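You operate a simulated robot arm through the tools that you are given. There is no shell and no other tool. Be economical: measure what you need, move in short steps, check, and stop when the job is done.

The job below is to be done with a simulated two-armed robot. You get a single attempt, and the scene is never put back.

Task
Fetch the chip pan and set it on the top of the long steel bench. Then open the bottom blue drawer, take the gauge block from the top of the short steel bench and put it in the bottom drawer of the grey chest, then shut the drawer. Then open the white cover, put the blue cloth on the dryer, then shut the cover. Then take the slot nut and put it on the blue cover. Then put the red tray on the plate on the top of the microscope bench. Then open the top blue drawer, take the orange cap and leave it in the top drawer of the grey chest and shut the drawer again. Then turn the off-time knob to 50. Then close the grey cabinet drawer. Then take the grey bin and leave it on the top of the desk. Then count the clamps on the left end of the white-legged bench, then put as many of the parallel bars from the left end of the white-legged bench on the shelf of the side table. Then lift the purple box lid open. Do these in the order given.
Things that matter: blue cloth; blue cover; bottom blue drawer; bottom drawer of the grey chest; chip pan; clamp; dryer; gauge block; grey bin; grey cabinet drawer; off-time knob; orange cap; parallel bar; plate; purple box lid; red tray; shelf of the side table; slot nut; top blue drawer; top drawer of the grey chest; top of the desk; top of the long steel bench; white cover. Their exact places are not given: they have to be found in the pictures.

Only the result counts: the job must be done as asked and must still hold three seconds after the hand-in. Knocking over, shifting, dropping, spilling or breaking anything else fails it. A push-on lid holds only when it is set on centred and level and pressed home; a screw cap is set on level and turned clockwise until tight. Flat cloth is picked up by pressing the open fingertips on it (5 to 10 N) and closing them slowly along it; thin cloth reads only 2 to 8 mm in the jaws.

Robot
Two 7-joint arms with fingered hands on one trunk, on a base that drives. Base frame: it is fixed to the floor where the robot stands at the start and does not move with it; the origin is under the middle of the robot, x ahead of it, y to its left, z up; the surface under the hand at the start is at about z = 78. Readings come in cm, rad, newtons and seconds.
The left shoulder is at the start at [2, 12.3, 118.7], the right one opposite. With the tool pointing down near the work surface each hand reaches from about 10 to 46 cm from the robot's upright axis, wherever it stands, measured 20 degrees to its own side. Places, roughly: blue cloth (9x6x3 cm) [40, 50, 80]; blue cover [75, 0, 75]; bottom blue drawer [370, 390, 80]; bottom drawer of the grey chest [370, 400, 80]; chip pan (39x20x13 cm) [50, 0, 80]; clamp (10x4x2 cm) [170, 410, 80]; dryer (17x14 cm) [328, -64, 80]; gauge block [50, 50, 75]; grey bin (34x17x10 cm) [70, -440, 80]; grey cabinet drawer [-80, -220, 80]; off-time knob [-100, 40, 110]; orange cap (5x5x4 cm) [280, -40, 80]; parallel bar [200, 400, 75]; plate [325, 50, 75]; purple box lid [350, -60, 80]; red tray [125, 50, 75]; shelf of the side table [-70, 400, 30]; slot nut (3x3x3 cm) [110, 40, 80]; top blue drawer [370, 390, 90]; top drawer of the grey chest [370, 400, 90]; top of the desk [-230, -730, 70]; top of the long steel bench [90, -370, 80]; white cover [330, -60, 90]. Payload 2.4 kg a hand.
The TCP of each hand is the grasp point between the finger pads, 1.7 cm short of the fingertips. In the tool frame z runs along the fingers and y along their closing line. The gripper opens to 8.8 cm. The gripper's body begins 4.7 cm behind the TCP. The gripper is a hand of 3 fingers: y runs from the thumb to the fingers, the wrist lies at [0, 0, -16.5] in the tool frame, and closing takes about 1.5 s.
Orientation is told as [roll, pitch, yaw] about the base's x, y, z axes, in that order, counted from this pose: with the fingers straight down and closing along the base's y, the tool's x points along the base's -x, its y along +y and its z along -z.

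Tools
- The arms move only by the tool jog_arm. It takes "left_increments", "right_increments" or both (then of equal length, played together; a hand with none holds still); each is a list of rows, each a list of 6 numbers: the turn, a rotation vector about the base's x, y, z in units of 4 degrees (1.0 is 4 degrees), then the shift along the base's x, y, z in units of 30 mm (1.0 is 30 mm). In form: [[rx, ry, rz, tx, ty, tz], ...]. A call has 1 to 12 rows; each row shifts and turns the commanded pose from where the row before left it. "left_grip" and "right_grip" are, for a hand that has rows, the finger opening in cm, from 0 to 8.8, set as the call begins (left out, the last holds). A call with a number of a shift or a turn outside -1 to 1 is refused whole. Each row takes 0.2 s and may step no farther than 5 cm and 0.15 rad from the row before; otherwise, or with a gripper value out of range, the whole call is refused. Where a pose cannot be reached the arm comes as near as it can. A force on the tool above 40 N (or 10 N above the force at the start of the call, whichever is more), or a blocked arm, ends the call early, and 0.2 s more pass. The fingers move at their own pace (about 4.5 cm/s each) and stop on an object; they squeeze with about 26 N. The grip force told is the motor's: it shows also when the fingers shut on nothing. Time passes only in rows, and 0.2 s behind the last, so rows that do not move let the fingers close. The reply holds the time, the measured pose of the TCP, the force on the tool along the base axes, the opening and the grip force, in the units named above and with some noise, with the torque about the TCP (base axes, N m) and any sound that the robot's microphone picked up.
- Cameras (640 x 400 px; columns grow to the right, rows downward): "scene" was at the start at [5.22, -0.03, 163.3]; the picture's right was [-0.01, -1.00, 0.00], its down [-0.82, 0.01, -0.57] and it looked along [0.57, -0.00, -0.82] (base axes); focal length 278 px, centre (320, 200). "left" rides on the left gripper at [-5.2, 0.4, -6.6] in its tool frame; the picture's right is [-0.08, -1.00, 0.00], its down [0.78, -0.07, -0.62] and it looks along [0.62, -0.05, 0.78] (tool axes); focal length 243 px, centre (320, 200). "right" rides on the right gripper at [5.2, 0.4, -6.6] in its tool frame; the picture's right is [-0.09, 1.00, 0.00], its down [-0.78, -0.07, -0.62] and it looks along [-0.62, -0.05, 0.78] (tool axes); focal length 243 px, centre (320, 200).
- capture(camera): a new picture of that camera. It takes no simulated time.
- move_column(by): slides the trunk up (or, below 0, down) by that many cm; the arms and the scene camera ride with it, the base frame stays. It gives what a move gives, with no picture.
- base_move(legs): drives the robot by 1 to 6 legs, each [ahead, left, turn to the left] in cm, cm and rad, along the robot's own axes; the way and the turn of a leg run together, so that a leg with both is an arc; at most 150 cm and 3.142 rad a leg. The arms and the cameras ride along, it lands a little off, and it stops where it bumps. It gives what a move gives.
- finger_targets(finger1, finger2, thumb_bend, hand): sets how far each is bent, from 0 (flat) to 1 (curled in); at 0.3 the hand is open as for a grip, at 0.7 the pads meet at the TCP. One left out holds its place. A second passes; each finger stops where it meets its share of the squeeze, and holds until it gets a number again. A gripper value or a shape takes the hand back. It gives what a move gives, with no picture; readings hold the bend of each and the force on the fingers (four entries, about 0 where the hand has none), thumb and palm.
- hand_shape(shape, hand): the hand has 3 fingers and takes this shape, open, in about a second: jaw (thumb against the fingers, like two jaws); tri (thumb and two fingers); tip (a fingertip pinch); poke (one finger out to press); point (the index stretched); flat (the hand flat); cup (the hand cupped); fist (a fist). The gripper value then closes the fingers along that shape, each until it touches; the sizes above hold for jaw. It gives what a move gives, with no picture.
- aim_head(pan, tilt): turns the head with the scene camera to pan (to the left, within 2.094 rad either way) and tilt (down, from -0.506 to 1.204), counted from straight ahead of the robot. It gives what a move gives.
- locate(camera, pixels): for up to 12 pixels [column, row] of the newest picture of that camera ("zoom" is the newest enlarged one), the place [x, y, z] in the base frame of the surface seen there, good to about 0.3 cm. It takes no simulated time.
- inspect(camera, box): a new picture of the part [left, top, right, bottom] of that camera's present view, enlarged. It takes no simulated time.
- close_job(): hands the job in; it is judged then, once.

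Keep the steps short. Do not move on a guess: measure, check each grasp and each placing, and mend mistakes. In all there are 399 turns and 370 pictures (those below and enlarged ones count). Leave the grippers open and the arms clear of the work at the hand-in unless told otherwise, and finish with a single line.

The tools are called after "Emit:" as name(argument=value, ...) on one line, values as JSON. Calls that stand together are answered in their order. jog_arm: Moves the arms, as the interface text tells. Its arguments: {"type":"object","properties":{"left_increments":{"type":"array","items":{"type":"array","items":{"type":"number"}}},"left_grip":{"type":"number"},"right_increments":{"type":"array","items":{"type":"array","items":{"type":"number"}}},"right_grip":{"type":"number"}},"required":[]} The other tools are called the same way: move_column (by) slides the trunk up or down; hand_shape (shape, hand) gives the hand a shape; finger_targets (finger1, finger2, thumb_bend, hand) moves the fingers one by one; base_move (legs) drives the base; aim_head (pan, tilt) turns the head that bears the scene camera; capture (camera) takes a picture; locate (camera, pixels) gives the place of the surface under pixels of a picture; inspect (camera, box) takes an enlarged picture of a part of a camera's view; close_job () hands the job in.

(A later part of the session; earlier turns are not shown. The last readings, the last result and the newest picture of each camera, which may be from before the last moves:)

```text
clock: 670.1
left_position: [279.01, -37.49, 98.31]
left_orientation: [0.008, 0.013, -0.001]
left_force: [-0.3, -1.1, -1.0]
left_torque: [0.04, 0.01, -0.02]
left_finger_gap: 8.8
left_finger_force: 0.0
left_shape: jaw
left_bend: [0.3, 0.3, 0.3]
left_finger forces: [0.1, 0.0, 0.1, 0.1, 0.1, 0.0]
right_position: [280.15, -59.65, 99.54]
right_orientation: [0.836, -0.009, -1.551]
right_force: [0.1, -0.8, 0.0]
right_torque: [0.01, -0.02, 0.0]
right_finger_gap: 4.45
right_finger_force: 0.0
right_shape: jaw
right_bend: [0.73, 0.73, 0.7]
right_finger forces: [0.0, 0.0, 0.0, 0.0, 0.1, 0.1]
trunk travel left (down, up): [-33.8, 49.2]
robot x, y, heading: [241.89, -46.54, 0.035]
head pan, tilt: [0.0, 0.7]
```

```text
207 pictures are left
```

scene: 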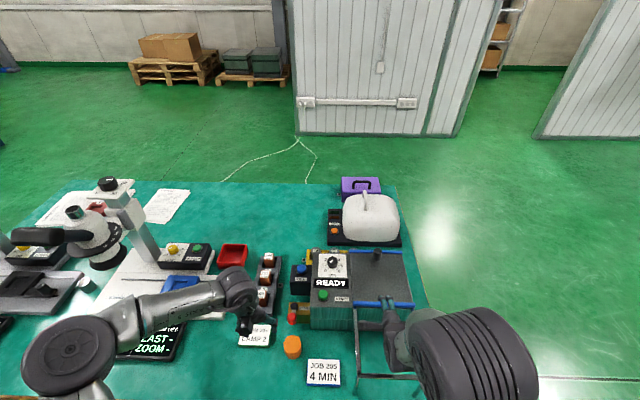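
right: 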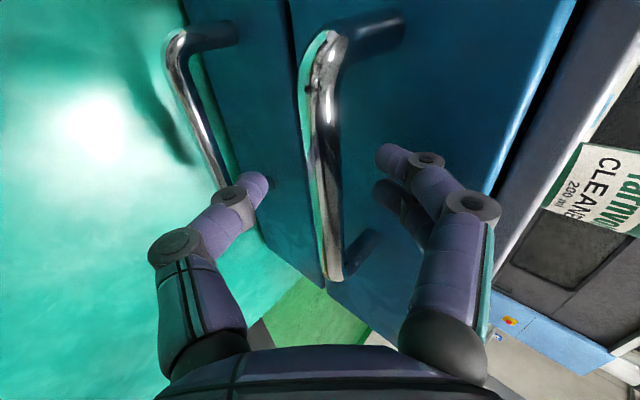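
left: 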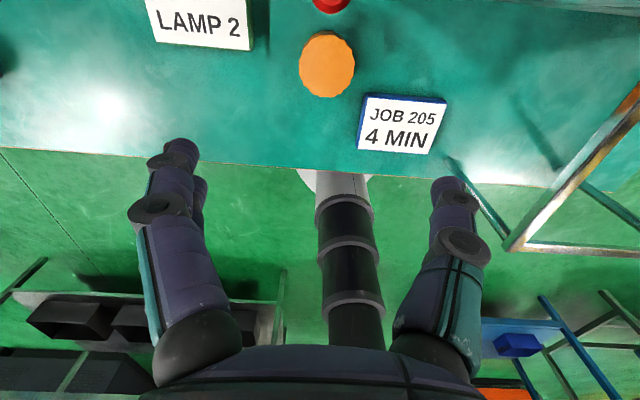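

Emit:
locate(camera="left", pixels=[[362, 142], [368, 98], [320, 60], [300, 70], [354, 70], [327, 95], [327, 34], [332, 5], [250, 45]])

Emit:
jog_arm(left_increments=[[0, -1, 0, 0, 0, 0], [0, -1, 0, 0, 0, 0], [0, -1, 0, 0, 0, 0], [0, -1, 0, 0, 0, 0], [0, -1, 0, 0, 0, 0], [0, -1, 0, 0, 0, 0], [0, -1, 0, 0, 0, 0], [0, -0.7, 0, 0, 0, 0]], left_grip=6.3)

```text
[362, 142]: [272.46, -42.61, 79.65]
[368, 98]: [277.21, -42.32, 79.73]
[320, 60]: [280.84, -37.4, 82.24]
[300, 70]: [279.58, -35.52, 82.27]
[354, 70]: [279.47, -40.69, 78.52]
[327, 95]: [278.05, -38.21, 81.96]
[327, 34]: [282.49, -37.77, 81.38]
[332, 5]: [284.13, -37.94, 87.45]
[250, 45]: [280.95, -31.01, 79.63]
```

```text
clock: 671.9
left_position: [278.95, -37.63, 98.32]
left_orientation: [0.006, -0.526, -0.001]
left_force: [0.3, 0.6, 0.3]
left_torque: [-0.01, 0.02, -0.03]
left_finger_gap: 6.34
left_finger_force: 0.2
left_shape: jaw
left_bend: [0.66, 0.66, 0.62]
left_finger forces: [0.0, 0.0, 0.1, 0.0, 0.1, 0.0]
right_position: [280.15, -59.67, 99.57]
right_orientation: [0.838, -0.009, -1.552]
right_force: [-0.5, -0.4, -0.4]
right_torque: [0.02, 0.0, 0.03]
right_finger_gap: 4.44
right_finger_force: 0.0
right_shape: jaw
right_bend: [0.73, 0.73, 0.7]
right_finger forces: [0.1, 0.0, 0.0, 0.0, 0.0, 0.0]
trunk travel left (down, up): [-33.8, 49.2]
robot x, y, heading: [241.95, -46.52, 0.031]
head pan, tilt: [0.0, 0.7]
```

Cap centre (280.3,−38), top 82.2. Lower with the arm in two stages.

Emit:
jog_arm(left_increments=[[0, 0, 0, 0, 0, -0.9], [0, 0, 0, 0, 0, -0.9], [0, 0, 0, 0.1, -0.05, -0.9], [0, 0, 0, 0.1, -0.05, -0.9]])

Emit:
capture(camera="left")

```text
clock: 672.9
left_position: [279.65, -37.8, 87.55]
left_orientation: [0.007, -0.521, 0.0]
left_force: [-0.6, 0.3, 0.8]
left_torque: [0.01, -0.01, 0.01]
left_finger_gap: 6.31
left_finger_force: 0.1
left_shape: jaw
left_bend: [0.66, 0.66, 0.62]
left_finger forces: [0.2, 0.1, 0.0, 0.0, 0.1, 0.0]
right_position: [280.11, -59.69, 99.56]
right_orientation: [0.837, -0.009, -1.553]
right_force: [0.0, 0.4, 0.5]
right_torque: [-0.02, 0.02, 0.02]
right_finger_gap: 4.44
right_finger_force: 0.0
right_shape: jaw
right_bend: [0.73, 0.73, 0.7]
right_finger forces: [0.0, 0.0, 0.1, 0.1, 0.0, 0.1]
trunk travel left (down, up): [-33.8, 49.2]
robot x, y, heading: [241.22, -46.98, 0.033]
head pan, tilt: [0.0, 0.7]
```

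```text
206 pictures are left
```

left: 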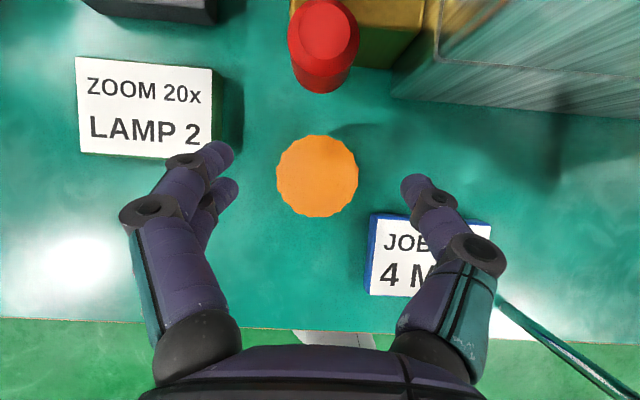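

Emit:
jog_arm(left_increments=[[0, 0, 0, 0.07, -0.03, -0.75], [0, 0, 0, 0.07, 0, -0.75], [0, 0, 0, 0.05, 0, -0.7]])

Emit:
jog_arm(left_increments=[[0, 0, 0, 0, 0, 0], [0, 0, 0, 0, 0, 0], [0, 0, 0, 0, 0, 0], [0, 0, 0, 0, 0, 0], [0, 0, 0, 0, 0, 0], [0, 0, 0, 0, 0, 0.4], [0, 0, 0, 0, 0, 0.7], [0, 0, 0, 0, 0, 0.8]], left_grip=0)

Emit:
capture(camera="left")

```text
clock: 673.7
left_position: [280.09, -37.84, 80.92]
left_orientation: [0.008, -0.525, 0.0]
left_force: [-0.2, 0.2, 0.0]
left_torque: [0.01, -0.04, -0.02]
left_finger_gap: 6.32
left_finger_force: 0.1
left_shape: jaw
left_bend: [0.66, 0.66, 0.62]
left_finger forces: [0.0, 0.1, 0.0, 0.0, 0.0, 0.0]
right_position: [280.11, -59.68, 99.62]
right_orientation: [0.837, -0.008, -1.551]
right_force: [0.4, 0.0, 1.0]
right_torque: [0.01, 0.01, -0.01]
right_finger_gap: 4.42
right_finger_force: 0.1
right_shape: jaw
right_bend: [0.73, 0.73, 0.7]
right_finger forces: [0.0, 0.0, 0.0, 0.0, 0.0, 0.0]
trunk travel left (down, up): [-33.8, 49.2]
robot x, y, heading: [241.79, -46.36, 0.031]
head pan, tilt: [0.0, 0.7]
```

```text
clock: 675.5
left_position: [280.11, -37.83, 86.66]
left_orientation: [0.007, -0.524, 0.002]
left_force: [0.7, 0.0, -0.1]
left_torque: [0.0, 0.01, -0.03]
left_finger_gap: 3.63
left_finger_force: 25.8
left_shape: jaw
left_bend: [0.73, 0.73, 0.7]
left_finger forces: [11.2, 12.0, 0.0, 0.0, 24.1, 0.0]
right_position: [280.03, -59.71, 99.56]
right_orientation: [0.838, -0.009, -1.553]
right_force: [0.1, 0.2, 0.7]
right_torque: [-0.04, 0.0, 0.0]
right_finger_gap: 4.43
right_finger_force: 0.1
right_shape: jaw
right_bend: [0.73, 0.73, 0.7]
right_finger forces: [0.0, 0.1, 0.1, 0.1, 0.1, 0.0]
trunk travel left (down, up): [-33.8, 49.2]
robot x, y, heading: [241.6, -46.63, 0.031]
head pan, tilt: [0.0, 0.7]
```

```text
205 pictures are left
```

left: 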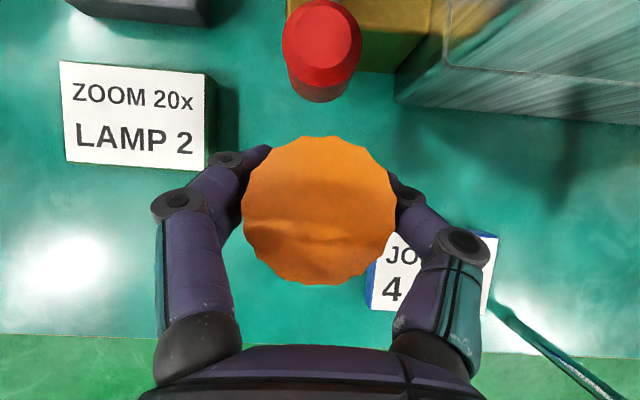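

Cap held. Raise, turn and drive back to the chest.

Emit:
move_column(by=12)

Emit:
base_move(legs=[[-6, 0, 0], [0, 0, 1.541], [145, 0, 0], [145, 0, 0], [55, 0, 0]])

```text
clock: 677.0
left_position: [280.15, -37.8, 98.52]
left_orientation: [0.008, -0.523, -0.002]
left_force: [-0.1, -0.7, -0.9]
left_torque: [0.01, -0.02, -0.02]
left_finger_gap: 3.63
left_finger_force: 26.4
left_shape: jaw
left_bend: [0.73, 0.73, 0.7]
left_finger forces: [11.3, 12.0, 0.0, 0.0, 24.1, 0.0]
right_position: [280.0, -59.65, 111.52]
right_orientation: [0.837, -0.008, -1.551]
right_force: [-0.7, 0.4, -0.8]
right_torque: [0.02, 0.03, -0.01]
right_finger_gap: 4.45
right_finger_force: 0.0
right_shape: jaw
right_bend: [0.73, 0.73, 0.7]
right_finger forces: [0.1, 0.0, 0.1, 0.0, 0.1, 0.0]
trunk travel left (down, up): [-45.8, 37.2]
robot x, y, heading: [241.51, -46.57, 0.032]
head pan, tilt: [0.0, 0.7]
```

```text
clock: 698.1
left_position: [228.3, 337.12, 98.6]
left_orientation: [0.007, -0.523, 1.537]
left_force: [-0.4, 0.4, 0.1]
left_torque: [-0.02, -0.03, 0.03]
left_finger_gap: 3.61
left_finger_force: 26.1
left_shape: jaw
left_bend: [0.73, 0.73, 0.7]
left_finger forces: [11.2, 12.0, 0.0, 0.1, 23.9, 0.1]
right_position: [250.12, 336.26, 111.58]
right_orientation: [0.838, -0.009, -0.015]
right_force: [0.9, 0.4, -1.0]
right_torque: [-0.04, 0.03, -0.01]
right_finger_gap: 4.47
right_finger_force: 0.2
right_shape: jaw
right_bend: [0.73, 0.73, 0.7]
right_finger forces: [0.0, 0.1, 0.0, 0.1, 0.1, 0.0]
trunk travel left (down, up): [-45.8, 37.2]
robot x, y, heading: [235.83, 298.34, 1.576]
head pan, tilt: [0.0, 0.7]
```

Emit:
base_move(legs=[[0, -139.5, 0], [30, 0, 0]])

Emit:
aim_head(pan=0.1, tilt=0.75)

Emit:
capture(camera="scene")

```text
clock: 706.7
left_position: [367.79, 367.05, 98.53]
left_orientation: [0.006, -0.524, 1.533]
left_force: [-0.2, 0.0, -1.0]
left_torque: [0.01, 0.02, 0.02]
left_finger_gap: 3.6
left_finger_force: 26.2
left_shape: jaw
left_bend: [0.73, 0.73, 0.7]
left_finger forces: [11.3, 12.3, 0.0, 0.0, 24.2, 0.0]
right_position: [389.66, 366.04, 111.59]
right_orientation: [0.837, -0.008, -0.018]
right_force: [-0.2, -0.5, -0.9]
right_torque: [-0.02, -0.01, 0.01]
right_finger_gap: 4.46
right_finger_force: 0.1
right_shape: jaw
right_bend: [0.73, 0.73, 0.7]
right_finger forces: [0.0, 0.0, 0.1, 0.0, 0.1, 0.0]
trunk travel left (down, up): [-45.8, 37.2]
robot x, y, heading: [374.83, 328.03, 1.568]
head pan, tilt: [0.0, 0.7]
```

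```text
clock: 707.4
left_position: [367.79, 366.85, 98.68]
left_orientation: [0.006, -0.525, 1.536]
left_force: [-0.7, -0.2, 0.3]
left_torque: [0.01, -0.01, -0.02]
left_finger_gap: 3.62
left_finger_force: 26.2
left_shape: jaw
left_bend: [0.73, 0.73, 0.7]
left_finger forces: [11.4, 12.3, 0.1, 0.1, 24.3, 0.0]
right_position: [389.6, 366.01, 111.59]
right_orientation: [0.84, -0.008, -0.018]
right_force: [0.0, 0.5, -0.6]
right_torque: [-0.02, -0.01, 0.02]
right_finger_gap: 4.46
right_finger_force: 0.0
right_shape: jaw
right_bend: [0.73, 0.73, 0.7]
right_finger forces: [0.0, 0.1, 0.0, 0.1, 0.0, 0.0]
trunk travel left (down, up): [-45.8, 37.2]
robot x, y, heading: [375.24, 328.1, 1.564]
head pan, tilt: [0.099, 0.75]
```

```text
204 pictures are left
```

scene: 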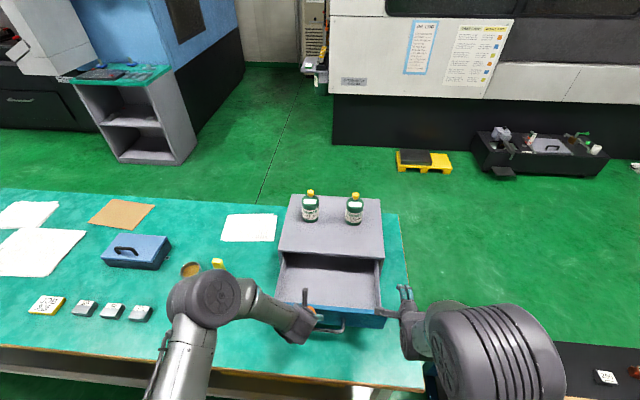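

Raise 5, move over the drawer, then lower.

Emit:
jog_arm(left_increments=[[0, 0, 0, 0, 0, 0.9], [0, 0, 0, 0, 0, 0.9], [0, 0, 0, 0, 0.85, 0], [0, 0, 0, 0, 0.85, 0], [0, 0, 0, 0, 0.85, 0], [0, 0, 0, 0, 0.85, 0]])

Emit:
capture(camera="left")

Emit:
inspect(camera="scene", box=[230, 180, 430, 340])

```text
clock: 708.8
left_position: [367.84, 377.09, 104.02]
left_orientation: [0.006, -0.524, 1.536]
left_force: [0.8, 0.6, -0.4]
left_torque: [0.01, -0.04, -0.01]
left_finger_gap: 3.6
left_finger_force: 26.4
left_shape: jaw
left_bend: [0.73, 0.73, 0.7]
left_finger forces: [11.3, 12.2, 0.0, 0.0, 24.0, 0.1]
right_position: [389.7, 366.06, 111.57]
right_orientation: [0.836, -0.01, -0.019]
right_force: [0.9, -1.5, 1.1]
right_torque: [0.0, 0.04, 0.01]
right_finger_gap: 4.46
right_finger_force: 0.1
right_shape: jaw
right_bend: [0.73, 0.73, 0.7]
right_finger forces: [0.0, 0.1, 0.0, 0.0, 0.0, 0.0]
trunk travel left (down, up): [-45.8, 37.2]
robot x, y, heading: [375.1, 328.13, 1.57]
head pan, tilt: [0.099, 0.75]
```

```text
203 pictures are left
```

left: 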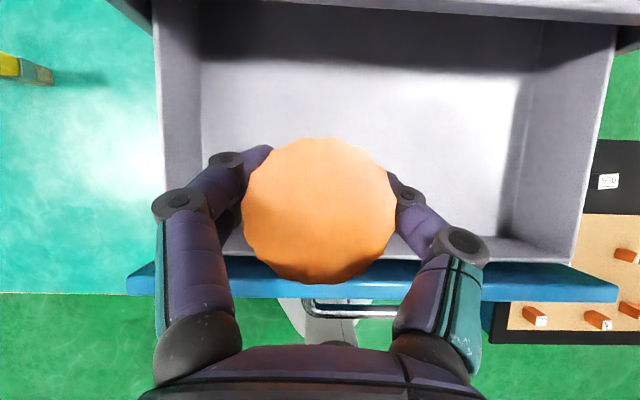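

```text
2.50 times, centred on (330, 260) of scene
```

zoom: 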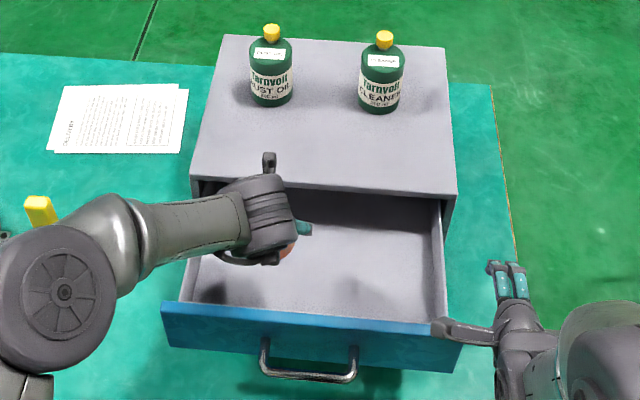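

Emit:
locate(camera="zoom", pixels=[[268, 158], [270, 175], [275, 195], [300, 228], [285, 250]])

```text
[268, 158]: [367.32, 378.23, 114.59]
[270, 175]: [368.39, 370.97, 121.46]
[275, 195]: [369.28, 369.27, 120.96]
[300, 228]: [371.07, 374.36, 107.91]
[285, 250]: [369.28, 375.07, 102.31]
```

Clear of the chest. Lower into the drawer.

Emit:
jog_arm(left_increments=[[0, 0, 0, 0, 0, -0.9], [0, 0, 0, 0, 0, -0.9], [0, 0, 0, 0, 0, -0.9], [0, 0, 0, 0, 0, -0.7]])

Emit:
jog_arm(left_increments=[[0, 0, 0, 0, 0, -0.15], [0, 0, 0, 0, 0, -0.15]])

```text
clock: 709.8
left_position: [367.75, 377.13, 93.8]
left_orientation: [0.008, -0.527, 1.535]
left_force: [0.2, -0.6, 0.2]
left_torque: [0.0, -0.01, 0.0]
left_finger_gap: 3.59
left_finger_force: 26.1
left_shape: jaw
left_bend: [0.73, 0.73, 0.7]
left_finger forces: [11.5, 12.2, 0.0, 0.0, 23.9, 0.0]
right_position: [389.62, 366.01, 111.57]
right_orientation: [0.837, -0.009, -0.017]
right_force: [0.6, 0.1, -0.1]
right_torque: [-0.01, 0.01, -0.05]
right_finger_gap: 4.44
right_finger_force: 0.1
right_shape: jaw
right_bend: [0.73, 0.73, 0.7]
right_finger forces: [0.0, 0.1, 0.1, 0.1, 0.0, 0.1]
trunk travel left (down, up): [-45.8, 37.2]
robot x, y, heading: [375.09, 328.54, 1.567]
head pan, tilt: [0.099, 0.75]
```

```text
clock: 710.4
left_position: [367.82, 377.12, 92.84]
left_orientation: [0.006, -0.522, 1.534]
left_force: [0.0, -0.3, -0.5]
left_torque: [0.0, 0.04, 0.02]
left_finger_gap: 3.58
left_finger_force: 25.5
left_shape: jaw
left_bend: [0.73, 0.73, 0.7]
left_finger forces: [11.6, 12.2, 0.1, 0.1, 23.9, 0.1]
right_position: [389.72, 366.08, 111.63]
right_orientation: [0.84, -0.007, -0.017]
right_force: [-0.7, 0.5, -0.4]
right_torque: [0.02, -0.02, -0.01]
right_finger_gap: 4.45
right_finger_force: 0.1
right_shape: jaw
right_bend: [0.73, 0.73, 0.7]
right_finger forces: [0.1, 0.1, 0.0, 0.0, 0.1, 0.1]
trunk travel left (down, up): [-45.8, 37.2]
robot x, y, heading: [374.97, 328.22, 1.568]
head pan, tilt: [0.099, 0.75]
```

Emit:
jog_arm(left_increments=[[0, 0, 0, 0, 0, -0.12], [0, 0, 0, 0, 0, -0.1]])

Emit:
jog_arm(left_increments=[[0, 0, 0, 0, 0, 0], [0, 0, 0, 0, 0, 0], [0, 0, 0, 0, 0, 0], [0, 0, 0, 0, 0, 0], [0, 0, 0, 0, 0, 0]], left_grip=6.5)

Emit:
jog_arm(left_increments=[[0, 0, 0, 0, 0, 0.6], [0, 0, 0, 0, 0, 0.9], [0, 0, 0, 0, 0, 0.9], [0, 0, 0, 0, 0, 0.9]])

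Emit:
capture(camera="left")

```text
clock: 711.0
left_position: [367.78, 377.17, 92.25]
left_orientation: [0.007, -0.527, 1.534]
left_force: [-0.3, 1.1, 7.0]
left_torque: [0.0, 0.05, -0.01]
left_finger_gap: 3.61
left_finger_force: 26.3
left_shape: jaw
left_bend: [0.73, 0.74, 0.7]
left_finger forces: [12.8, 13.2, 0.1, 0.0, 25.2, 0.0]
right_position: [389.61, 366.01, 111.56]
right_orientation: [0.841, -0.007, -0.018]
right_force: [1.1, 0.7, 0.5]
right_torque: [0.05, 0.02, 0.0]
right_finger_gap: 4.46
right_finger_force: 0.1
right_shape: jaw
right_bend: [0.73, 0.73, 0.7]
right_finger forces: [0.1, 0.0, 0.0, 0.0, 0.0, 0.0]
trunk travel left (down, up): [-45.8, 37.2]
robot x, y, heading: [375.0, 328.4, 1.57]
head pan, tilt: [0.099, 0.75]
```

```text
clock: 712.2
left_position: [367.89, 377.09, 92.3]
left_orientation: [0.008, -0.525, 1.534]
left_force: [-0.6, 0.5, 0.1]
left_torque: [-0.01, 0.01, -0.01]
left_finger_gap: 6.49
left_finger_force: 0.0
left_shape: jaw
left_bend: [0.65, 0.65, 0.61]
left_finger forces: [0.1, 0.0, 0.0, 0.0, 0.1, 0.0]
right_position: [389.69, 366.04, 111.67]
right_orientation: [0.837, -0.008, -0.017]
right_force: [-0.2, 0.1, -0.4]
right_torque: [0.01, -0.02, -0.03]
right_finger_gap: 4.46
right_finger_force: 0.0
right_shape: jaw
right_bend: [0.73, 0.73, 0.7]
right_finger forces: [0.0, 0.1, 0.0, 0.1, 0.0, 0.0]
trunk travel left (down, up): [-45.8, 37.2]
robot x, y, heading: [375.16, 328.26, 1.567]
head pan, tilt: [0.099, 0.75]
```

```text
clock: 713.2
left_position: [367.67, 377.03, 102.11]
left_orientation: [0.005, -0.524, 1.534]
left_force: [0.8, -0.4, 0.0]
left_torque: [0.01, 0.05, -0.01]
left_finger_gap: 6.49
left_finger_force: 0.1
left_shape: jaw
left_bend: [0.65, 0.65, 0.61]
left_finger forces: [0.1, 0.0, 0.0, 0.0, 0.0, 0.0]
right_position: [389.68, 365.99, 111.74]
right_orientation: [0.839, -0.008, -0.016]
right_force: [0.0, -0.6, 0.1]
right_torque: [0.01, 0.0, 0.02]
right_finger_gap: 4.44
right_finger_force: 0.0
right_shape: jaw
right_bend: [0.73, 0.73, 0.7]
right_finger forces: [0.0, 0.0, 0.0, 0.0, 0.0, 0.0]
trunk travel left (down, up): [-45.8, 37.2]
robot x, y, heading: [375.06, 328.0, 1.566]
head pan, tilt: [0.099, 0.75]
```

```text
201 pictures are left
```

left: 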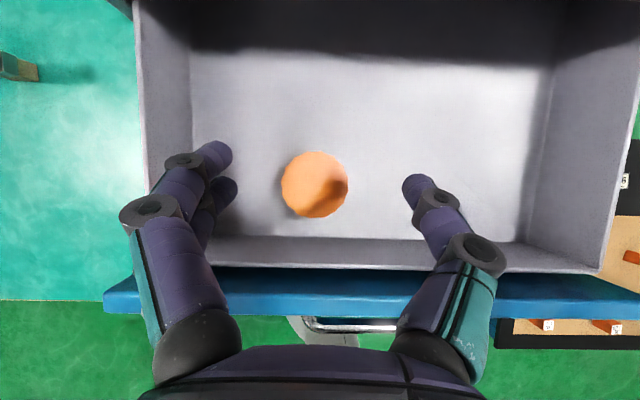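

Cap lies in the drawer. Pull the left hand back, shift the base left, and bring the right hand to the handle.

Emit:
jog_arm(left_increments=[[0, 0, 0, 0, -0.9, 0.3], [0, 0, 0, 0, -0.9, 0.3], [0, 0, 0, 0, -0.9, 0], [0, 0, 0, 0, -0.6, 0]])

Emit:
base_move(legs=[[-6, 0, 0], [0, 18, 0.003]])

Emit:
move_column(by=-12)

Emit:
capture(camera="right")

Emit:
inspect(camera="scene", box=[270, 180, 470, 340])

```text
clock: 714.2
left_position: [367.79, 367.22, 104.0]
left_orientation: [0.008, -0.527, 1.536]
left_force: [-0.2, 0.4, -0.2]
left_torque: [-0.01, -0.02, 0.0]
left_finger_gap: 6.49
left_finger_force: 0.1
left_shape: jaw
left_bend: [0.65, 0.65, 0.61]
left_finger forces: [0.1, 0.1, 0.1, 0.0, 0.1, 0.0]
right_position: [389.72, 365.93, 111.63]
right_orientation: [0.839, -0.008, -0.018]
right_force: [-0.4, 0.5, 0.1]
right_torque: [0.01, -0.01, 0.0]
right_finger_gap: 4.44
right_finger_force: 0.1
right_shape: jaw
right_bend: [0.73, 0.73, 0.7]
right_finger forces: [0.1, 0.0, 0.0, 0.0, 0.1, 0.1]
trunk travel left (down, up): [-45.8, 37.2]
robot x, y, heading: [375.1, 328.26, 1.57]
head pan, tilt: [0.099, 0.75]
```

```text
clock: 716.2
left_position: [349.42, 361.27, 103.94]
left_orientation: [0.005, -0.524, 1.539]
left_force: [-0.7, -0.4, -1.4]
left_torque: [-0.01, 0.02, -0.01]
left_finger_gap: 6.5
left_finger_force: 0.0
left_shape: jaw
left_bend: [0.65, 0.65, 0.61]
left_finger forces: [0.1, 0.0, 0.1, 0.1, 0.0, 0.0]
right_position: [371.4, 360.14, 111.49]
right_orientation: [0.838, -0.01, -0.015]
right_force: [-0.3, -0.1, -0.1]
right_torque: [0.0, 0.0, -0.01]
right_finger_gap: 4.45
right_finger_force: 0.2
right_shape: jaw
right_bend: [0.73, 0.73, 0.7]
right_finger forces: [0.0, 0.0, 0.1, 0.1, 0.0, 0.0]
trunk travel left (down, up): [-45.8, 37.2]
robot x, y, heading: [356.67, 322.37, 1.57]
head pan, tilt: [0.099, 0.75]
```

```text
clock: 717.7
left_position: [349.52, 361.34, 92.04]
left_orientation: [0.007, -0.525, 1.538]
left_force: [0.7, 0.1, -0.4]
left_torque: [-0.02, 0.02, -0.01]
left_finger_gap: 6.5
left_finger_force: 0.0
left_shape: jaw
left_bend: [0.65, 0.65, 0.61]
left_finger forces: [0.1, 0.0, 0.1, 0.0, 0.1, 0.1]
right_position: [371.5, 360.07, 99.65]
right_orientation: [0.838, -0.009, -0.014]
right_force: [-0.1, -0.5, -0.3]
right_torque: [0.0, 0.0, -0.02]
right_finger_gap: 4.46
right_finger_force: 0.0
right_shape: jaw
right_bend: [0.73, 0.73, 0.7]
right_finger forces: [0.0, 0.0, 0.1, 0.0, 0.0, 0.1]
trunk travel left (down, up): [-33.8, 49.2]
robot x, y, heading: [356.93, 322.39, 1.574]
head pan, tilt: [0.099, 0.75]
```

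```text
200 pictures are left
```

right: 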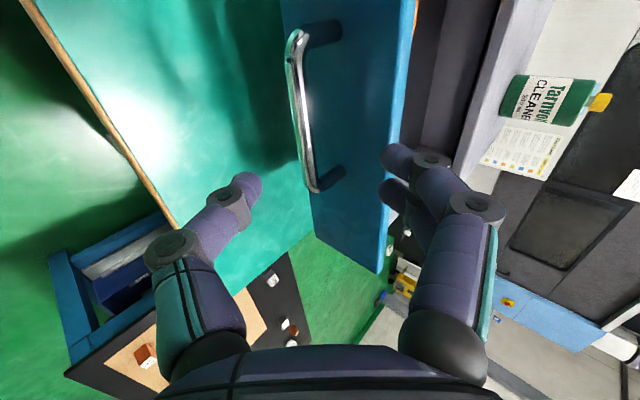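

```text
2.50 times, centred on (370, 260) of scene
```

zoom: 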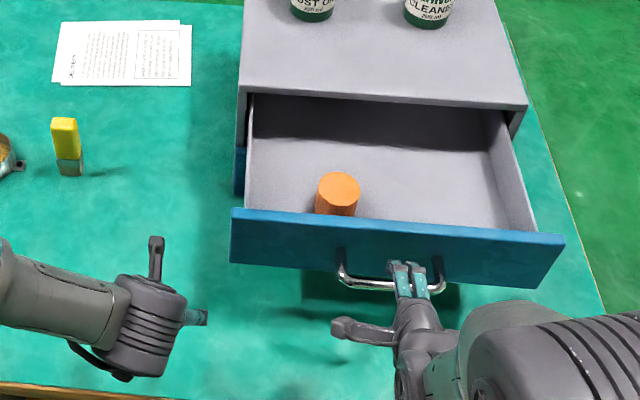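

Emit:
locate(camera="right", pixels=[[298, 70], [303, 120], [310, 170]])

```text
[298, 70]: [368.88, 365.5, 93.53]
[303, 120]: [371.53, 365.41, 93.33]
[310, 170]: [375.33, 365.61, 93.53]
```

Emit:
jog_arm(right_increments=[[0, 0, 0, 0.1, 0, -0.5], [0, 0, 0, 0.05, 0.6, -0.54], [0, 0, 0, 0, 0.6, -0.54], [0, 0, 0, 0, 0.57, -0.54]])

Emit:
jog_arm(right_increments=[[0, 0, 0, 0, 0, 0], [0, 0, 0, 0, 0, 0], [0, 0, 0, 0, 0, 0], [0, 0, 0, 0, 0, 0], [0, 0, 0, 0, 0, 0], [0, 0, 0, 0, 0, 0]], right_grip=0)

Emit:
capture(camera="right")

```text
clock: 718.7
left_position: [349.6, 361.18, 91.93]
left_orientation: [0.007, -0.524, 1.537]
left_force: [0.1, 0.8, -0.4]
left_torque: [-0.01, 0.0, -0.01]
left_finger_gap: 6.46
left_finger_force: 0.0
left_shape: jaw
left_bend: [0.65, 0.65, 0.61]
left_finger forces: [0.1, 0.0, 0.0, 0.0, 0.0, 0.0]
right_position: [371.9, 365.38, 93.22]
right_orientation: [0.84, -0.008, -0.015]
right_force: [1.0, 0.4, -0.1]
right_torque: [0.03, 0.01, -0.02]
right_finger_gap: 4.44
right_finger_force: 0.0
right_shape: jaw
right_bend: [0.73, 0.73, 0.7]
right_finger forces: [0.0, 0.0, 0.0, 0.0, 0.1, 0.0]
trunk travel left (down, up): [-33.8, 49.2]
robot x, y, heading: [357.19, 322.08, 1.57]
head pan, tilt: [0.099, 0.75]
```

```text
clock: 720.1
left_position: [349.58, 361.48, 91.83]
left_orientation: [0.007, -0.524, 1.538]
left_force: [-0.5, -0.4, 0.4]
left_torque: [0.01, 0.03, -0.02]
left_finger_gap: 6.48
left_finger_force: 0.1
left_shape: jaw
left_bend: [0.65, 0.65, 0.61]
left_finger forces: [0.1, 0.1, 0.0, 0.1, 0.0, 0.0]
right_position: [371.93, 365.37, 93.08]
right_orientation: [0.836, -0.01, -0.014]
right_force: [-0.2, 0.2, -14.8]
right_torque: [-0.02, 0.03, 0.04]
right_finger_gap: 0.02
right_finger_force: 26.4
right_shape: jaw
right_bend: [0.71, 0.71, 0.71]
right_finger forces: [8.4, 8.4, 0.0, 0.0, 26.0, 0.0]
trunk travel left (down, up): [-33.8, 49.2]
robot x, y, heading: [356.81, 322.32, 1.571]
head pan, tilt: [0.099, 0.75]
```

```text
198 pictures are left
```

right: 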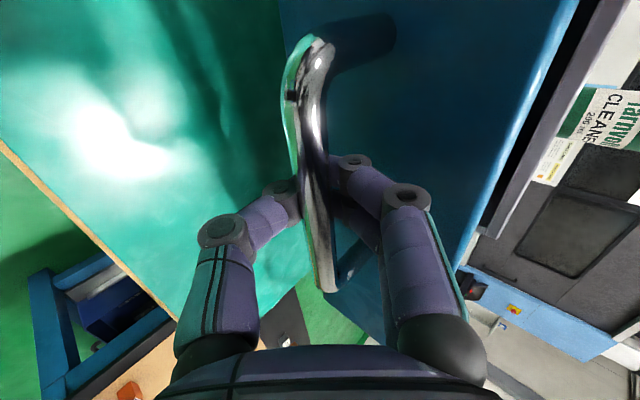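

Gripped. Push the drawer in, slowly (16 cm total).

Emit:
jog_arm(right_increments=[[0, 0, 0, 0, 0.5, 0], [0, 0, 0, 0, 0.7, 0], [0, 0, 0, 0, 0.7, 0], [0, 0, 0, 0, 0.7, 0], [0, 0, 0, 0, 0.7, 0], [0, 0, 0, 0, 0.6, 0], [0, 0, 0, 0, 0.5, 0], [0, 0, 0, 0, 0.4, 0], [0, 0, 0, 0, 0.3, 0]])

Emit:
inspect(camera="scene", box=[270, 180, 470, 340])

Emit:
locate(camera="zoom", pixels=[[280, 160], [480, 150], [300, 140], [290, 195], [440, 185]])

```text
clock: 722.1
left_position: [349.55, 361.38, 91.88]
left_orientation: [0.006, -0.523, 1.536]
left_force: [0.5, -0.4, 0.0]
left_torque: [0.01, 0.0, 0.0]
left_finger_gap: 6.52
left_finger_force: 0.1
left_shape: jaw
left_bend: [0.65, 0.65, 0.61]
left_finger forces: [0.0, 0.1, 0.0, 0.0, 0.0, 0.0]
right_position: [371.92, 380.89, 93.17]
right_orientation: [0.836, -0.009, -0.013]
right_force: [-4.2, -1.0, -15.9]
right_torque: [-0.04, -0.01, 0.02]
right_finger_gap: 0.0
right_finger_force: 25.6
right_shape: jaw
right_bend: [0.71, 0.71, 0.71]
right_finger forces: [8.7, 8.6, 0.0, 0.1, 26.4, 0.0]
trunk travel left (down, up): [-33.8, 49.2]
robot x, y, heading: [356.8, 322.16, 1.569]
head pan, tilt: [0.099, 0.75]
```

```text
2.50 times, centred on (370, 260) of scene
```

zoom: 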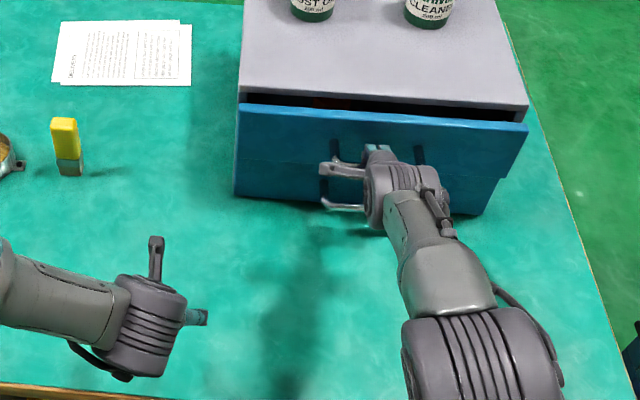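

```text
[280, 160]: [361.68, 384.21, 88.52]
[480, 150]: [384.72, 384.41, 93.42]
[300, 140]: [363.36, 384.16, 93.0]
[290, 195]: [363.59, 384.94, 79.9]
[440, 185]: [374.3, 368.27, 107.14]
```

Front at 384.3; push the last 1 cm.

Emit:
jog_arm(right_increments=[[0, 0, 0, 0, 0.15, 0], [0, 0, 0, 0, 0.15, 0], [0, 0, 0, 0, 0.1, 0], [0, 0, 0, 0, 0.1, 0]])

Emit:
inspect(camera="scene", box=[270, 180, 470, 340])

Emit:
locate(camera="zoom", pixels=[[280, 160], [480, 150], [300, 140], [290, 190]])

```text
clock: 723.1
left_position: [349.54, 361.35, 91.81]
left_orientation: [0.007, -0.523, 1.537]
left_force: [0.2, -0.7, -0.2]
left_torque: [0.02, -0.03, -0.02]
left_finger_gap: 6.51
left_finger_force: 0.0
left_shape: jaw
left_bend: [0.65, 0.65, 0.61]
left_finger forces: [0.1, 0.0, 0.0, 0.0, 0.0, 0.1]
right_position: [371.87, 382.01, 93.1]
right_orientation: [0.836, -0.011, -0.014]
right_force: [-3.5, -2.9, -16.2]
right_torque: [-0.04, 0.03, 0.03]
right_finger_gap: 0.01
right_finger_force: 25.8
right_shape: jaw
right_bend: [0.71, 0.71, 0.71]
right_finger forces: [8.4, 8.4, 0.1, 0.0, 26.9, 0.0]
right hand out of reach, approached as far as the arm can: row 4
trunk travel left (down, up): [-33.8, 49.2]
robot x, y, heading: [356.86, 322.46, 1.57]
head pan, tilt: [0.099, 0.75]
```

```text
2.50 times, centred on (370, 260) of scene
```

zoom: 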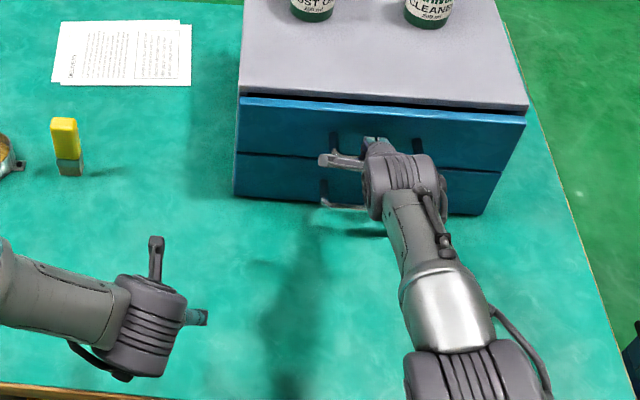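

```text
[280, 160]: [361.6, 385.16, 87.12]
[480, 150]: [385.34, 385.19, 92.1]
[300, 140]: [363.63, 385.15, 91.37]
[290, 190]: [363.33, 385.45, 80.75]
```

Emit:
base_move(legs=[[0.8, 0, 0]])

Emit:
jog_arm(right_increments=[[0, 0, 0, 0, 0, 0], [0, 0, 0, 0, 0, 0], [0, 0, 0, 0, 0, 0], [0, 0, 0, 0, 0, 0], [0, 0, 0, 0, -0.45, 0.4], [0, 0, 0, 0, -0.45, 0.4], [0, 0, 0, 0, -0.45, 0.4], [0, 0, 0, 0, -0.7, 0.4], [0, 0, 0, 0, -0.7, 0.4]], right_grip=4.5)

Emit:
base_move(legs=[[-27, 0, 0]])

Emit:
capture(camera="scene")

Emit:
locate(camera="scene", pixels=[[360, 152], [430, 150], [360, 170], [425, 170]])

```text
clock: 723.9
left_position: [349.52, 361.99, 91.91]
left_orientation: [0.008, -0.522, 1.537]
left_force: [-0.5, -0.1, 0.5]
left_torque: [-0.02, -0.02, 0.01]
left_finger_gap: 6.49
left_finger_force: 0.0
left_shape: jaw
left_bend: [0.65, 0.65, 0.61]
left_finger forces: [0.0, 0.1, 0.0, 0.1, 0.0, 0.0]
right_position: [371.85, 382.57, 92.98]
right_orientation: [0.833, -0.01, -0.014]
right_force: [-0.7, -16.3, -27.2]
right_torque: [0.11, 0.04, 0.02]
right_finger_gap: 0.0
right_finger_force: 25.9
right_shape: jaw
right_bend: [0.73, 0.73, 0.73]
right_finger forces: [0.0, 0.0, 0.1, 0.0, 24.9, 0.1]
trunk travel left (down, up): [-33.8, 49.2]
robot x, y, heading: [357.01, 323.03, 1.567]
head pan, tilt: [0.099, 0.75]
```

```text
clock: 725.9
left_position: [349.66, 362.09, 91.93]
left_orientation: [0.006, -0.527, 1.538]
left_force: [-0.3, 0.4, -0.2]
left_torque: [-0.01, 0.01, 0.0]
left_finger_gap: 6.51
left_finger_force: 0.1
left_shape: jaw
left_bend: [0.65, 0.65, 0.61]
left_finger forces: [0.0, 0.0, 0.2, 0.0, 0.1, 0.0]
right_position: [371.9, 374.19, 99.02]
right_orientation: [0.831, -0.011, -0.014]
right_force: [0.9, 0.3, 0.0]
right_torque: [-0.01, 0.01, 0.04]
right_finger_gap: 4.45
right_finger_force: 0.0
right_shape: jaw
right_bend: [0.73, 0.73, 0.7]
right_finger forces: [0.1, 0.0, 0.1, 0.0, 0.0, 0.0]
trunk travel left (down, up): [-33.8, 49.2]
robot x, y, heading: [357.32, 323.15, 1.57]
head pan, tilt: [0.099, 0.75]
```

```text
clock: 727.8
left_position: [349.44, 334.64, 91.99]
left_orientation: [0.009, -0.527, 1.54]
left_force: [-0.2, -0.2, -0.3]
left_torque: [0.0, 0.0, 0.0]
left_finger_gap: 6.47
left_finger_force: 0.0
left_shape: jaw
left_bend: [0.65, 0.65, 0.61]
left_finger forces: [0.0, 0.0, 0.0, 0.0, 0.0, 0.0]
right_position: [371.76, 347.04, 99.09]
right_orientation: [0.831, -0.01, -0.013]
right_force: [0.1, -0.1, 1.2]
right_torque: [-0.02, -0.02, 0.02]
right_finger_gap: 4.43
right_finger_force: 0.1
right_shape: jaw
right_bend: [0.73, 0.73, 0.7]
right_finger forces: [0.1, 0.0, 0.0, 0.0, 0.0, 0.0]
trunk travel left (down, up): [-33.8, 49.2]
robot x, y, heading: [356.97, 295.86, 1.576]
head pan, tilt: [0.099, 0.75]
```

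```text
195 pictures are left
```

scene: 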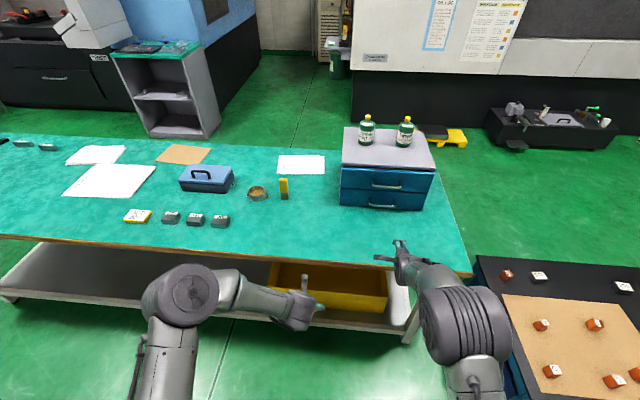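

```text
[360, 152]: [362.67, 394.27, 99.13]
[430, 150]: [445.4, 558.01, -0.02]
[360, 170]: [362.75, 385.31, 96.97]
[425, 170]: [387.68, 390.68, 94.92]
```

Both drawers are shut. Next: the off-time knob. Drive to the control panel near the start position, facing −x.

Emit:
base_move(legs=[[0, 120, 0], [-145, 0, 0], [-145, 0, 0], [-88, 37, 0], [0, 0, 1.57], [110, 0, 0]])

Emit:
base_move(legs=[[0, 0, -0.015], [108, 0, 0], [0, -63, 0], [0, -63, 0]])

Emit:
aim_head(pan=0, tilt=0.4)

Emit:
capture(camera="scene")

```text
clock: 761.0
left_position: [56.39, -89.93, 91.99]
left_orientation: [0.007, -0.523, 3.115]
left_force: [-0.5, 1.0, -0.1]
left_torque: [0.0, 0.0, 0.01]
left_finger_gap: 6.48
left_finger_force: 0.0
left_shape: jaw
left_bend: [0.65, 0.65, 0.61]
left_finger forces: [0.1, 0.0, 0.1, 0.0, 0.0, 0.1]
right_position: [44.04, -67.66, 99.05]
right_orientation: [0.832, -0.011, 1.562]
right_force: [0.2, -0.1, -0.3]
right_torque: [-0.02, 0.0, -0.01]
right_finger_gap: 4.43
right_finger_force: 0.0
right_shape: jaw
right_bend: [0.73, 0.73, 0.7]
right_finger forces: [0.1, 0.0, 0.1, 0.0, 0.1, 0.1]
trunk travel left (down, up): [-33.8, 49.2]
robot x, y, heading: [95.78, -82.0, -3.137]
head pan, tilt: [0.099, 0.75]
```

```text
clock: 773.3
left_position: [-52.24, 37.91, 91.91]
left_orientation: [0.007, -0.524, 3.099]
left_force: [-0.5, -0.3, -0.3]
left_torque: [0.0, 0.0, 0.01]
left_finger_gap: 6.49
left_finger_force: 0.1
left_shape: jaw
left_bend: [0.65, 0.65, 0.61]
left_finger forces: [0.0, 0.1, 0.0, 0.0, 0.1, 0.0]
right_position: [-64.29, 60.35, 99.05]
right_orientation: [0.833, -0.009, 1.547]
right_force: [-0.7, -0.4, -0.2]
right_torque: [0.0, -0.02, -0.02]
right_finger_gap: 4.44
right_finger_force: 0.0
right_shape: jaw
right_bend: [0.73, 0.73, 0.7]
right_finger forces: [0.1, 0.0, 0.0, 0.1, 0.0, 0.0]
trunk travel left (down, up): [-33.8, 49.2]
robot x, y, heading: [-13.01, 45.06, 3.132]
head pan, tilt: [0.099, 0.75]
```

```text
clock: 774.1
left_position: [-52.18, 37.94, 91.88]
left_orientation: [0.008, -0.525, 3.1]
left_force: [-0.5, -0.6, 0.6]
left_torque: [0.0, 0.02, -0.02]
left_finger_gap: 6.46
left_finger_force: 0.0
left_shape: jaw
left_bend: [0.65, 0.65, 0.61]
left_finger forces: [0.1, 0.0, 0.0, 0.0, 0.2, 0.0]
right_position: [-64.18, 60.45, 99.03]
right_orientation: [0.832, -0.011, 1.546]
right_force: [-0.2, 0.4, -0.1]
right_torque: [0.02, -0.01, 0.01]
right_finger_gap: 4.43
right_finger_force: 0.1
right_shape: jaw
right_bend: [0.73, 0.73, 0.7]
right_finger forces: [0.0, 0.0, 0.0, 0.0, 0.0, 0.0]
trunk travel left (down, up): [-33.8, 49.2]
robot x, y, heading: [-13.04, 44.96, 3.134]
head pan, tilt: [0.0, 0.4]
```

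```text
194 pictures are left
```

scene: 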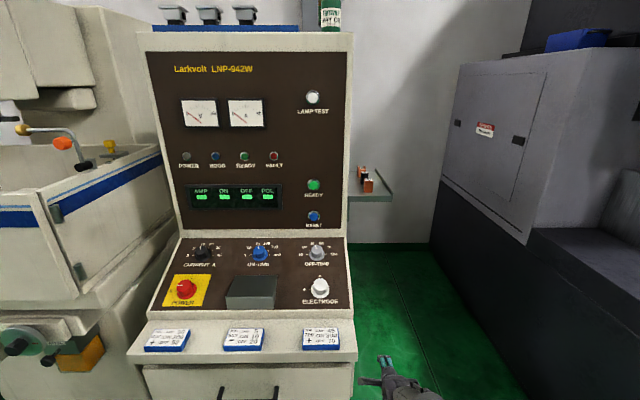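

Emit:
inspect(camera="scene", box=[230, 230, 360, 320])

Emit:
locate(camera="scene", pixels=[[317, 250], [317, 256], [300, 240], [335, 240], [300, 272], [335, 272], [260, 252], [320, 287], [345, 300], [170, 290], [350, 345], [317, 263]])

```text
4.44 times, centred on (295, 275) of scene
```

zoom: 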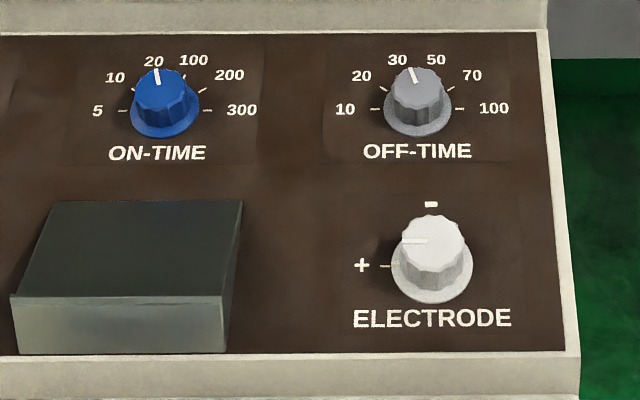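

```text
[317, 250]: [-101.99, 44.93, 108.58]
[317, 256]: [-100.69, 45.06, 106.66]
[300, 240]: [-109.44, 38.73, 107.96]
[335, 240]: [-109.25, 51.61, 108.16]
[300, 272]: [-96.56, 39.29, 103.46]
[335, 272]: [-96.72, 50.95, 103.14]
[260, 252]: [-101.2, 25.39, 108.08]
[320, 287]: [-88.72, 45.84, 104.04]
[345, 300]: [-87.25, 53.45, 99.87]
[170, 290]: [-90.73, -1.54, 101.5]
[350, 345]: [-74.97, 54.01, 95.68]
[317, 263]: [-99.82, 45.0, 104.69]
```

The OFF-TIME knob is at about (−101.5, 45, 107) on a panel sloped 20°. Look at the display and knob pointer closely.

Emit:
inspect(camera="scene", box=[295, 232, 340, 268])

Emit:
inspect(camera="scene", box=[180, 175, 290, 215])

Emit:
jog_arm(left_increments=[[0, -1, 0, 0.5, 0, 1], [0, -1, 0, 0.5, 0, 1], [0, -0.5, 0.4, 0.3, 0, 1], [0, 0, 0.3, 0, 0, 1], [0, 0, 0, 0, 0, 1], [0, 0, 0, 0, 0, 1], [0, 0, 0, 0, 0, 1]], right_increments=[[0, 0, 0, 0.9, 0.3, 0.9], [0, 0, 0, 0.9, 0.3, 0.9], [0, 0, 0, 0.9, 0.3, 0.9], [0, 0, 0, 0.5, 0.3, 0], [0, 0, 0, 0, 0, 0], [0, 0, 0, 0, 0, 0], [0, 0, 0, 0, 0, 0]], left_grip=8)

```text
11.11 times, centred on (318, 250) of scene
```

zoom: 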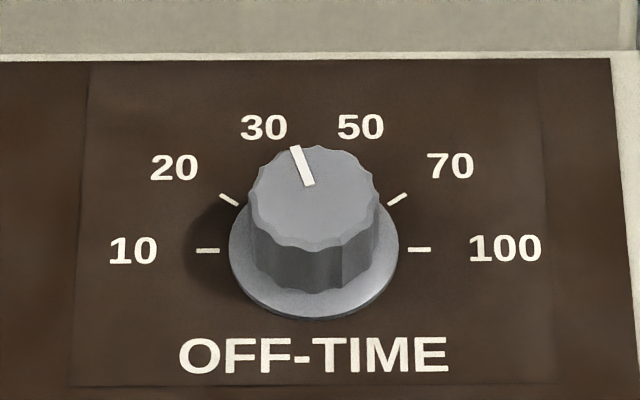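

```text
5.82 times, centred on (235, 195) of scene
```

zoom: 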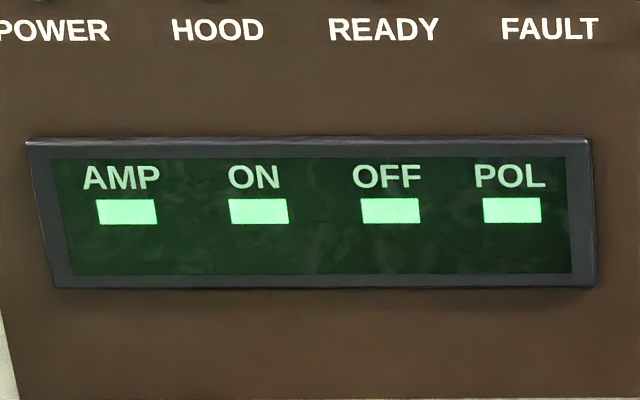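

```text
clock: 775.7
left_position: [-48.39, 37.94, 113.03]
left_orientation: [0.0, -0.349, -3.131]
left_force: [0.7, 0.2, 0.5]
left_torque: [0.02, -0.01, 0.0]
left_finger_gap: 7.99
left_finger_force: 0.0
left_shape: jaw
left_bend: [0.47, 0.47, 0.43]
left_finger forces: [0.0, 0.0, 0.0, 0.0, 0.0, 0.0]
right_position: [-54.54, 64.05, 107.21]
right_orientation: [0.832, -0.012, 1.546]
right_force: [1.0, 0.0, -0.8]
right_torque: [-0.01, -0.02, 0.01]
right_finger_gap: 4.44
right_finger_force: 0.1
right_shape: jaw
right_bend: [0.73, 0.73, 0.7]
right_finger forces: [0.0, 0.0, 0.0, 0.0, 0.0, 0.0]
trunk travel left (down, up): [-33.8, 49.2]
robot x, y, heading: [-13.63, 45.28, 3.13]
head pan, tilt: [0.0, 0.4]
```

Pointer at −18° (30); 50 is at +18°, so turn 36° clockwise. First straighten and tuck the right hand out of the way.

Emit:
jog_arm(right_increments=[[0, -1, 0, 0.4, 0, 0], [0, -1, 0, 0.4, 0, 0], [0, -1, 0, 0.4, 0, 0], [0, -1, 0, 0.4, 0, 0], [0, -1, 0, 0.4, 0, 0], [0, -1, 0, 0.4, 0, 0], [0, -1, 0, 0.4, 0, 0], [0, -1, 0, 0.4, 0, 0], [0, -1, 0, 0.4, 0, 0], [0, -1, 0, 0.4, 0, 0], [0, -1, 0, 0.4, 0, 0], [0, -1, 0, 0.4, 0, 0]])

Emit:
base_move(legs=[[36, -7, 0.005]])

Emit:
capture(camera="left")

Emit:
capture(camera="scene")

```text
clock: 778.3
left_position: [-48.29, 37.9, 112.93]
left_orientation: [0.0, -0.351, -3.13]
left_force: [-0.4, 0.6, -0.1]
left_torque: [0.03, -0.02, 0.03]
left_finger_gap: 7.98
left_finger_force: 0.0
left_shape: jaw
left_bend: [0.47, 0.47, 0.43]
left_finger forces: [0.0, 0.0, 0.0, 0.0, 0.0, 0.0]
right_position: [-40.13, 63.94, 107.11]
right_orientation: [-0.006, -0.025, 1.563]
right_force: [0.1, 0.3, -0.4]
right_torque: [-0.01, -0.01, -0.02]
right_finger_gap: 4.44
right_finger_force: 0.1
right_shape: jaw
right_bend: [0.73, 0.73, 0.7]
right_finger forces: [0.0, 0.0, 0.0, 0.0, 0.0, 0.1]
trunk travel left (down, up): [-33.8, 49.2]
robot x, y, heading: [-12.96, 45.39, 3.131]
head pan, tilt: [0.0, 0.4]
```

```text
clock: 780.6
left_position: [-84.25, 44.97, 112.99]
left_orientation: [0.003, -0.349, -3.128]
left_force: [0.2, 0.9, 0.2]
left_torque: [0.03, 0.02, 0.02]
left_finger_gap: 7.96
left_finger_force: 0.1
left_shape: jaw
left_bend: [0.47, 0.47, 0.43]
left_finger forces: [0.0, 0.0, 0.1, 0.1, 0.1, 0.1]
right_position: [-76.39, 71.05, 107.14]
right_orientation: [-0.005, -0.024, 1.567]
right_force: [-0.9, 0.3, -0.5]
right_torque: [0.03, 0.02, 0.0]
right_finger_gap: 4.46
right_finger_force: 0.0
right_shape: jaw
right_bend: [0.73, 0.73, 0.7]
right_finger forces: [0.0, 0.0, 0.0, 0.0, 0.0, 0.1]
trunk travel left (down, up): [-33.8, 49.2]
robot x, y, heading: [-48.98, 52.09, 3.131]
head pan, tilt: [0.0, 0.4]
```

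```text
190 pictures are left
```

left: 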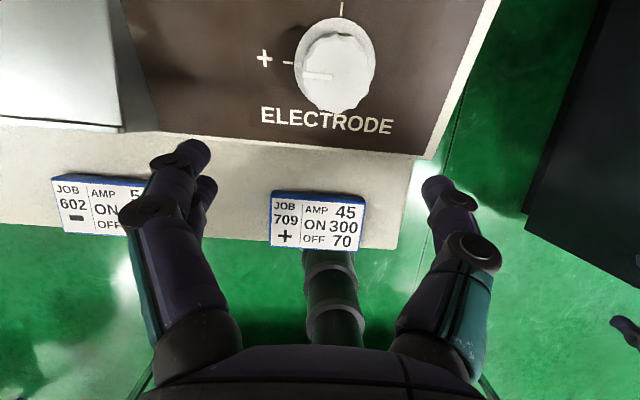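

```text
189 pictures are left
```

scene: 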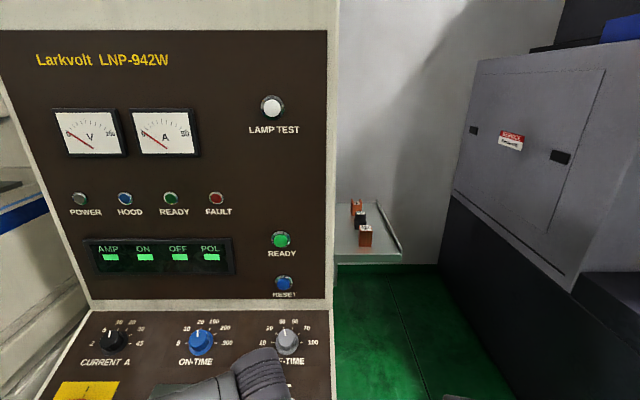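

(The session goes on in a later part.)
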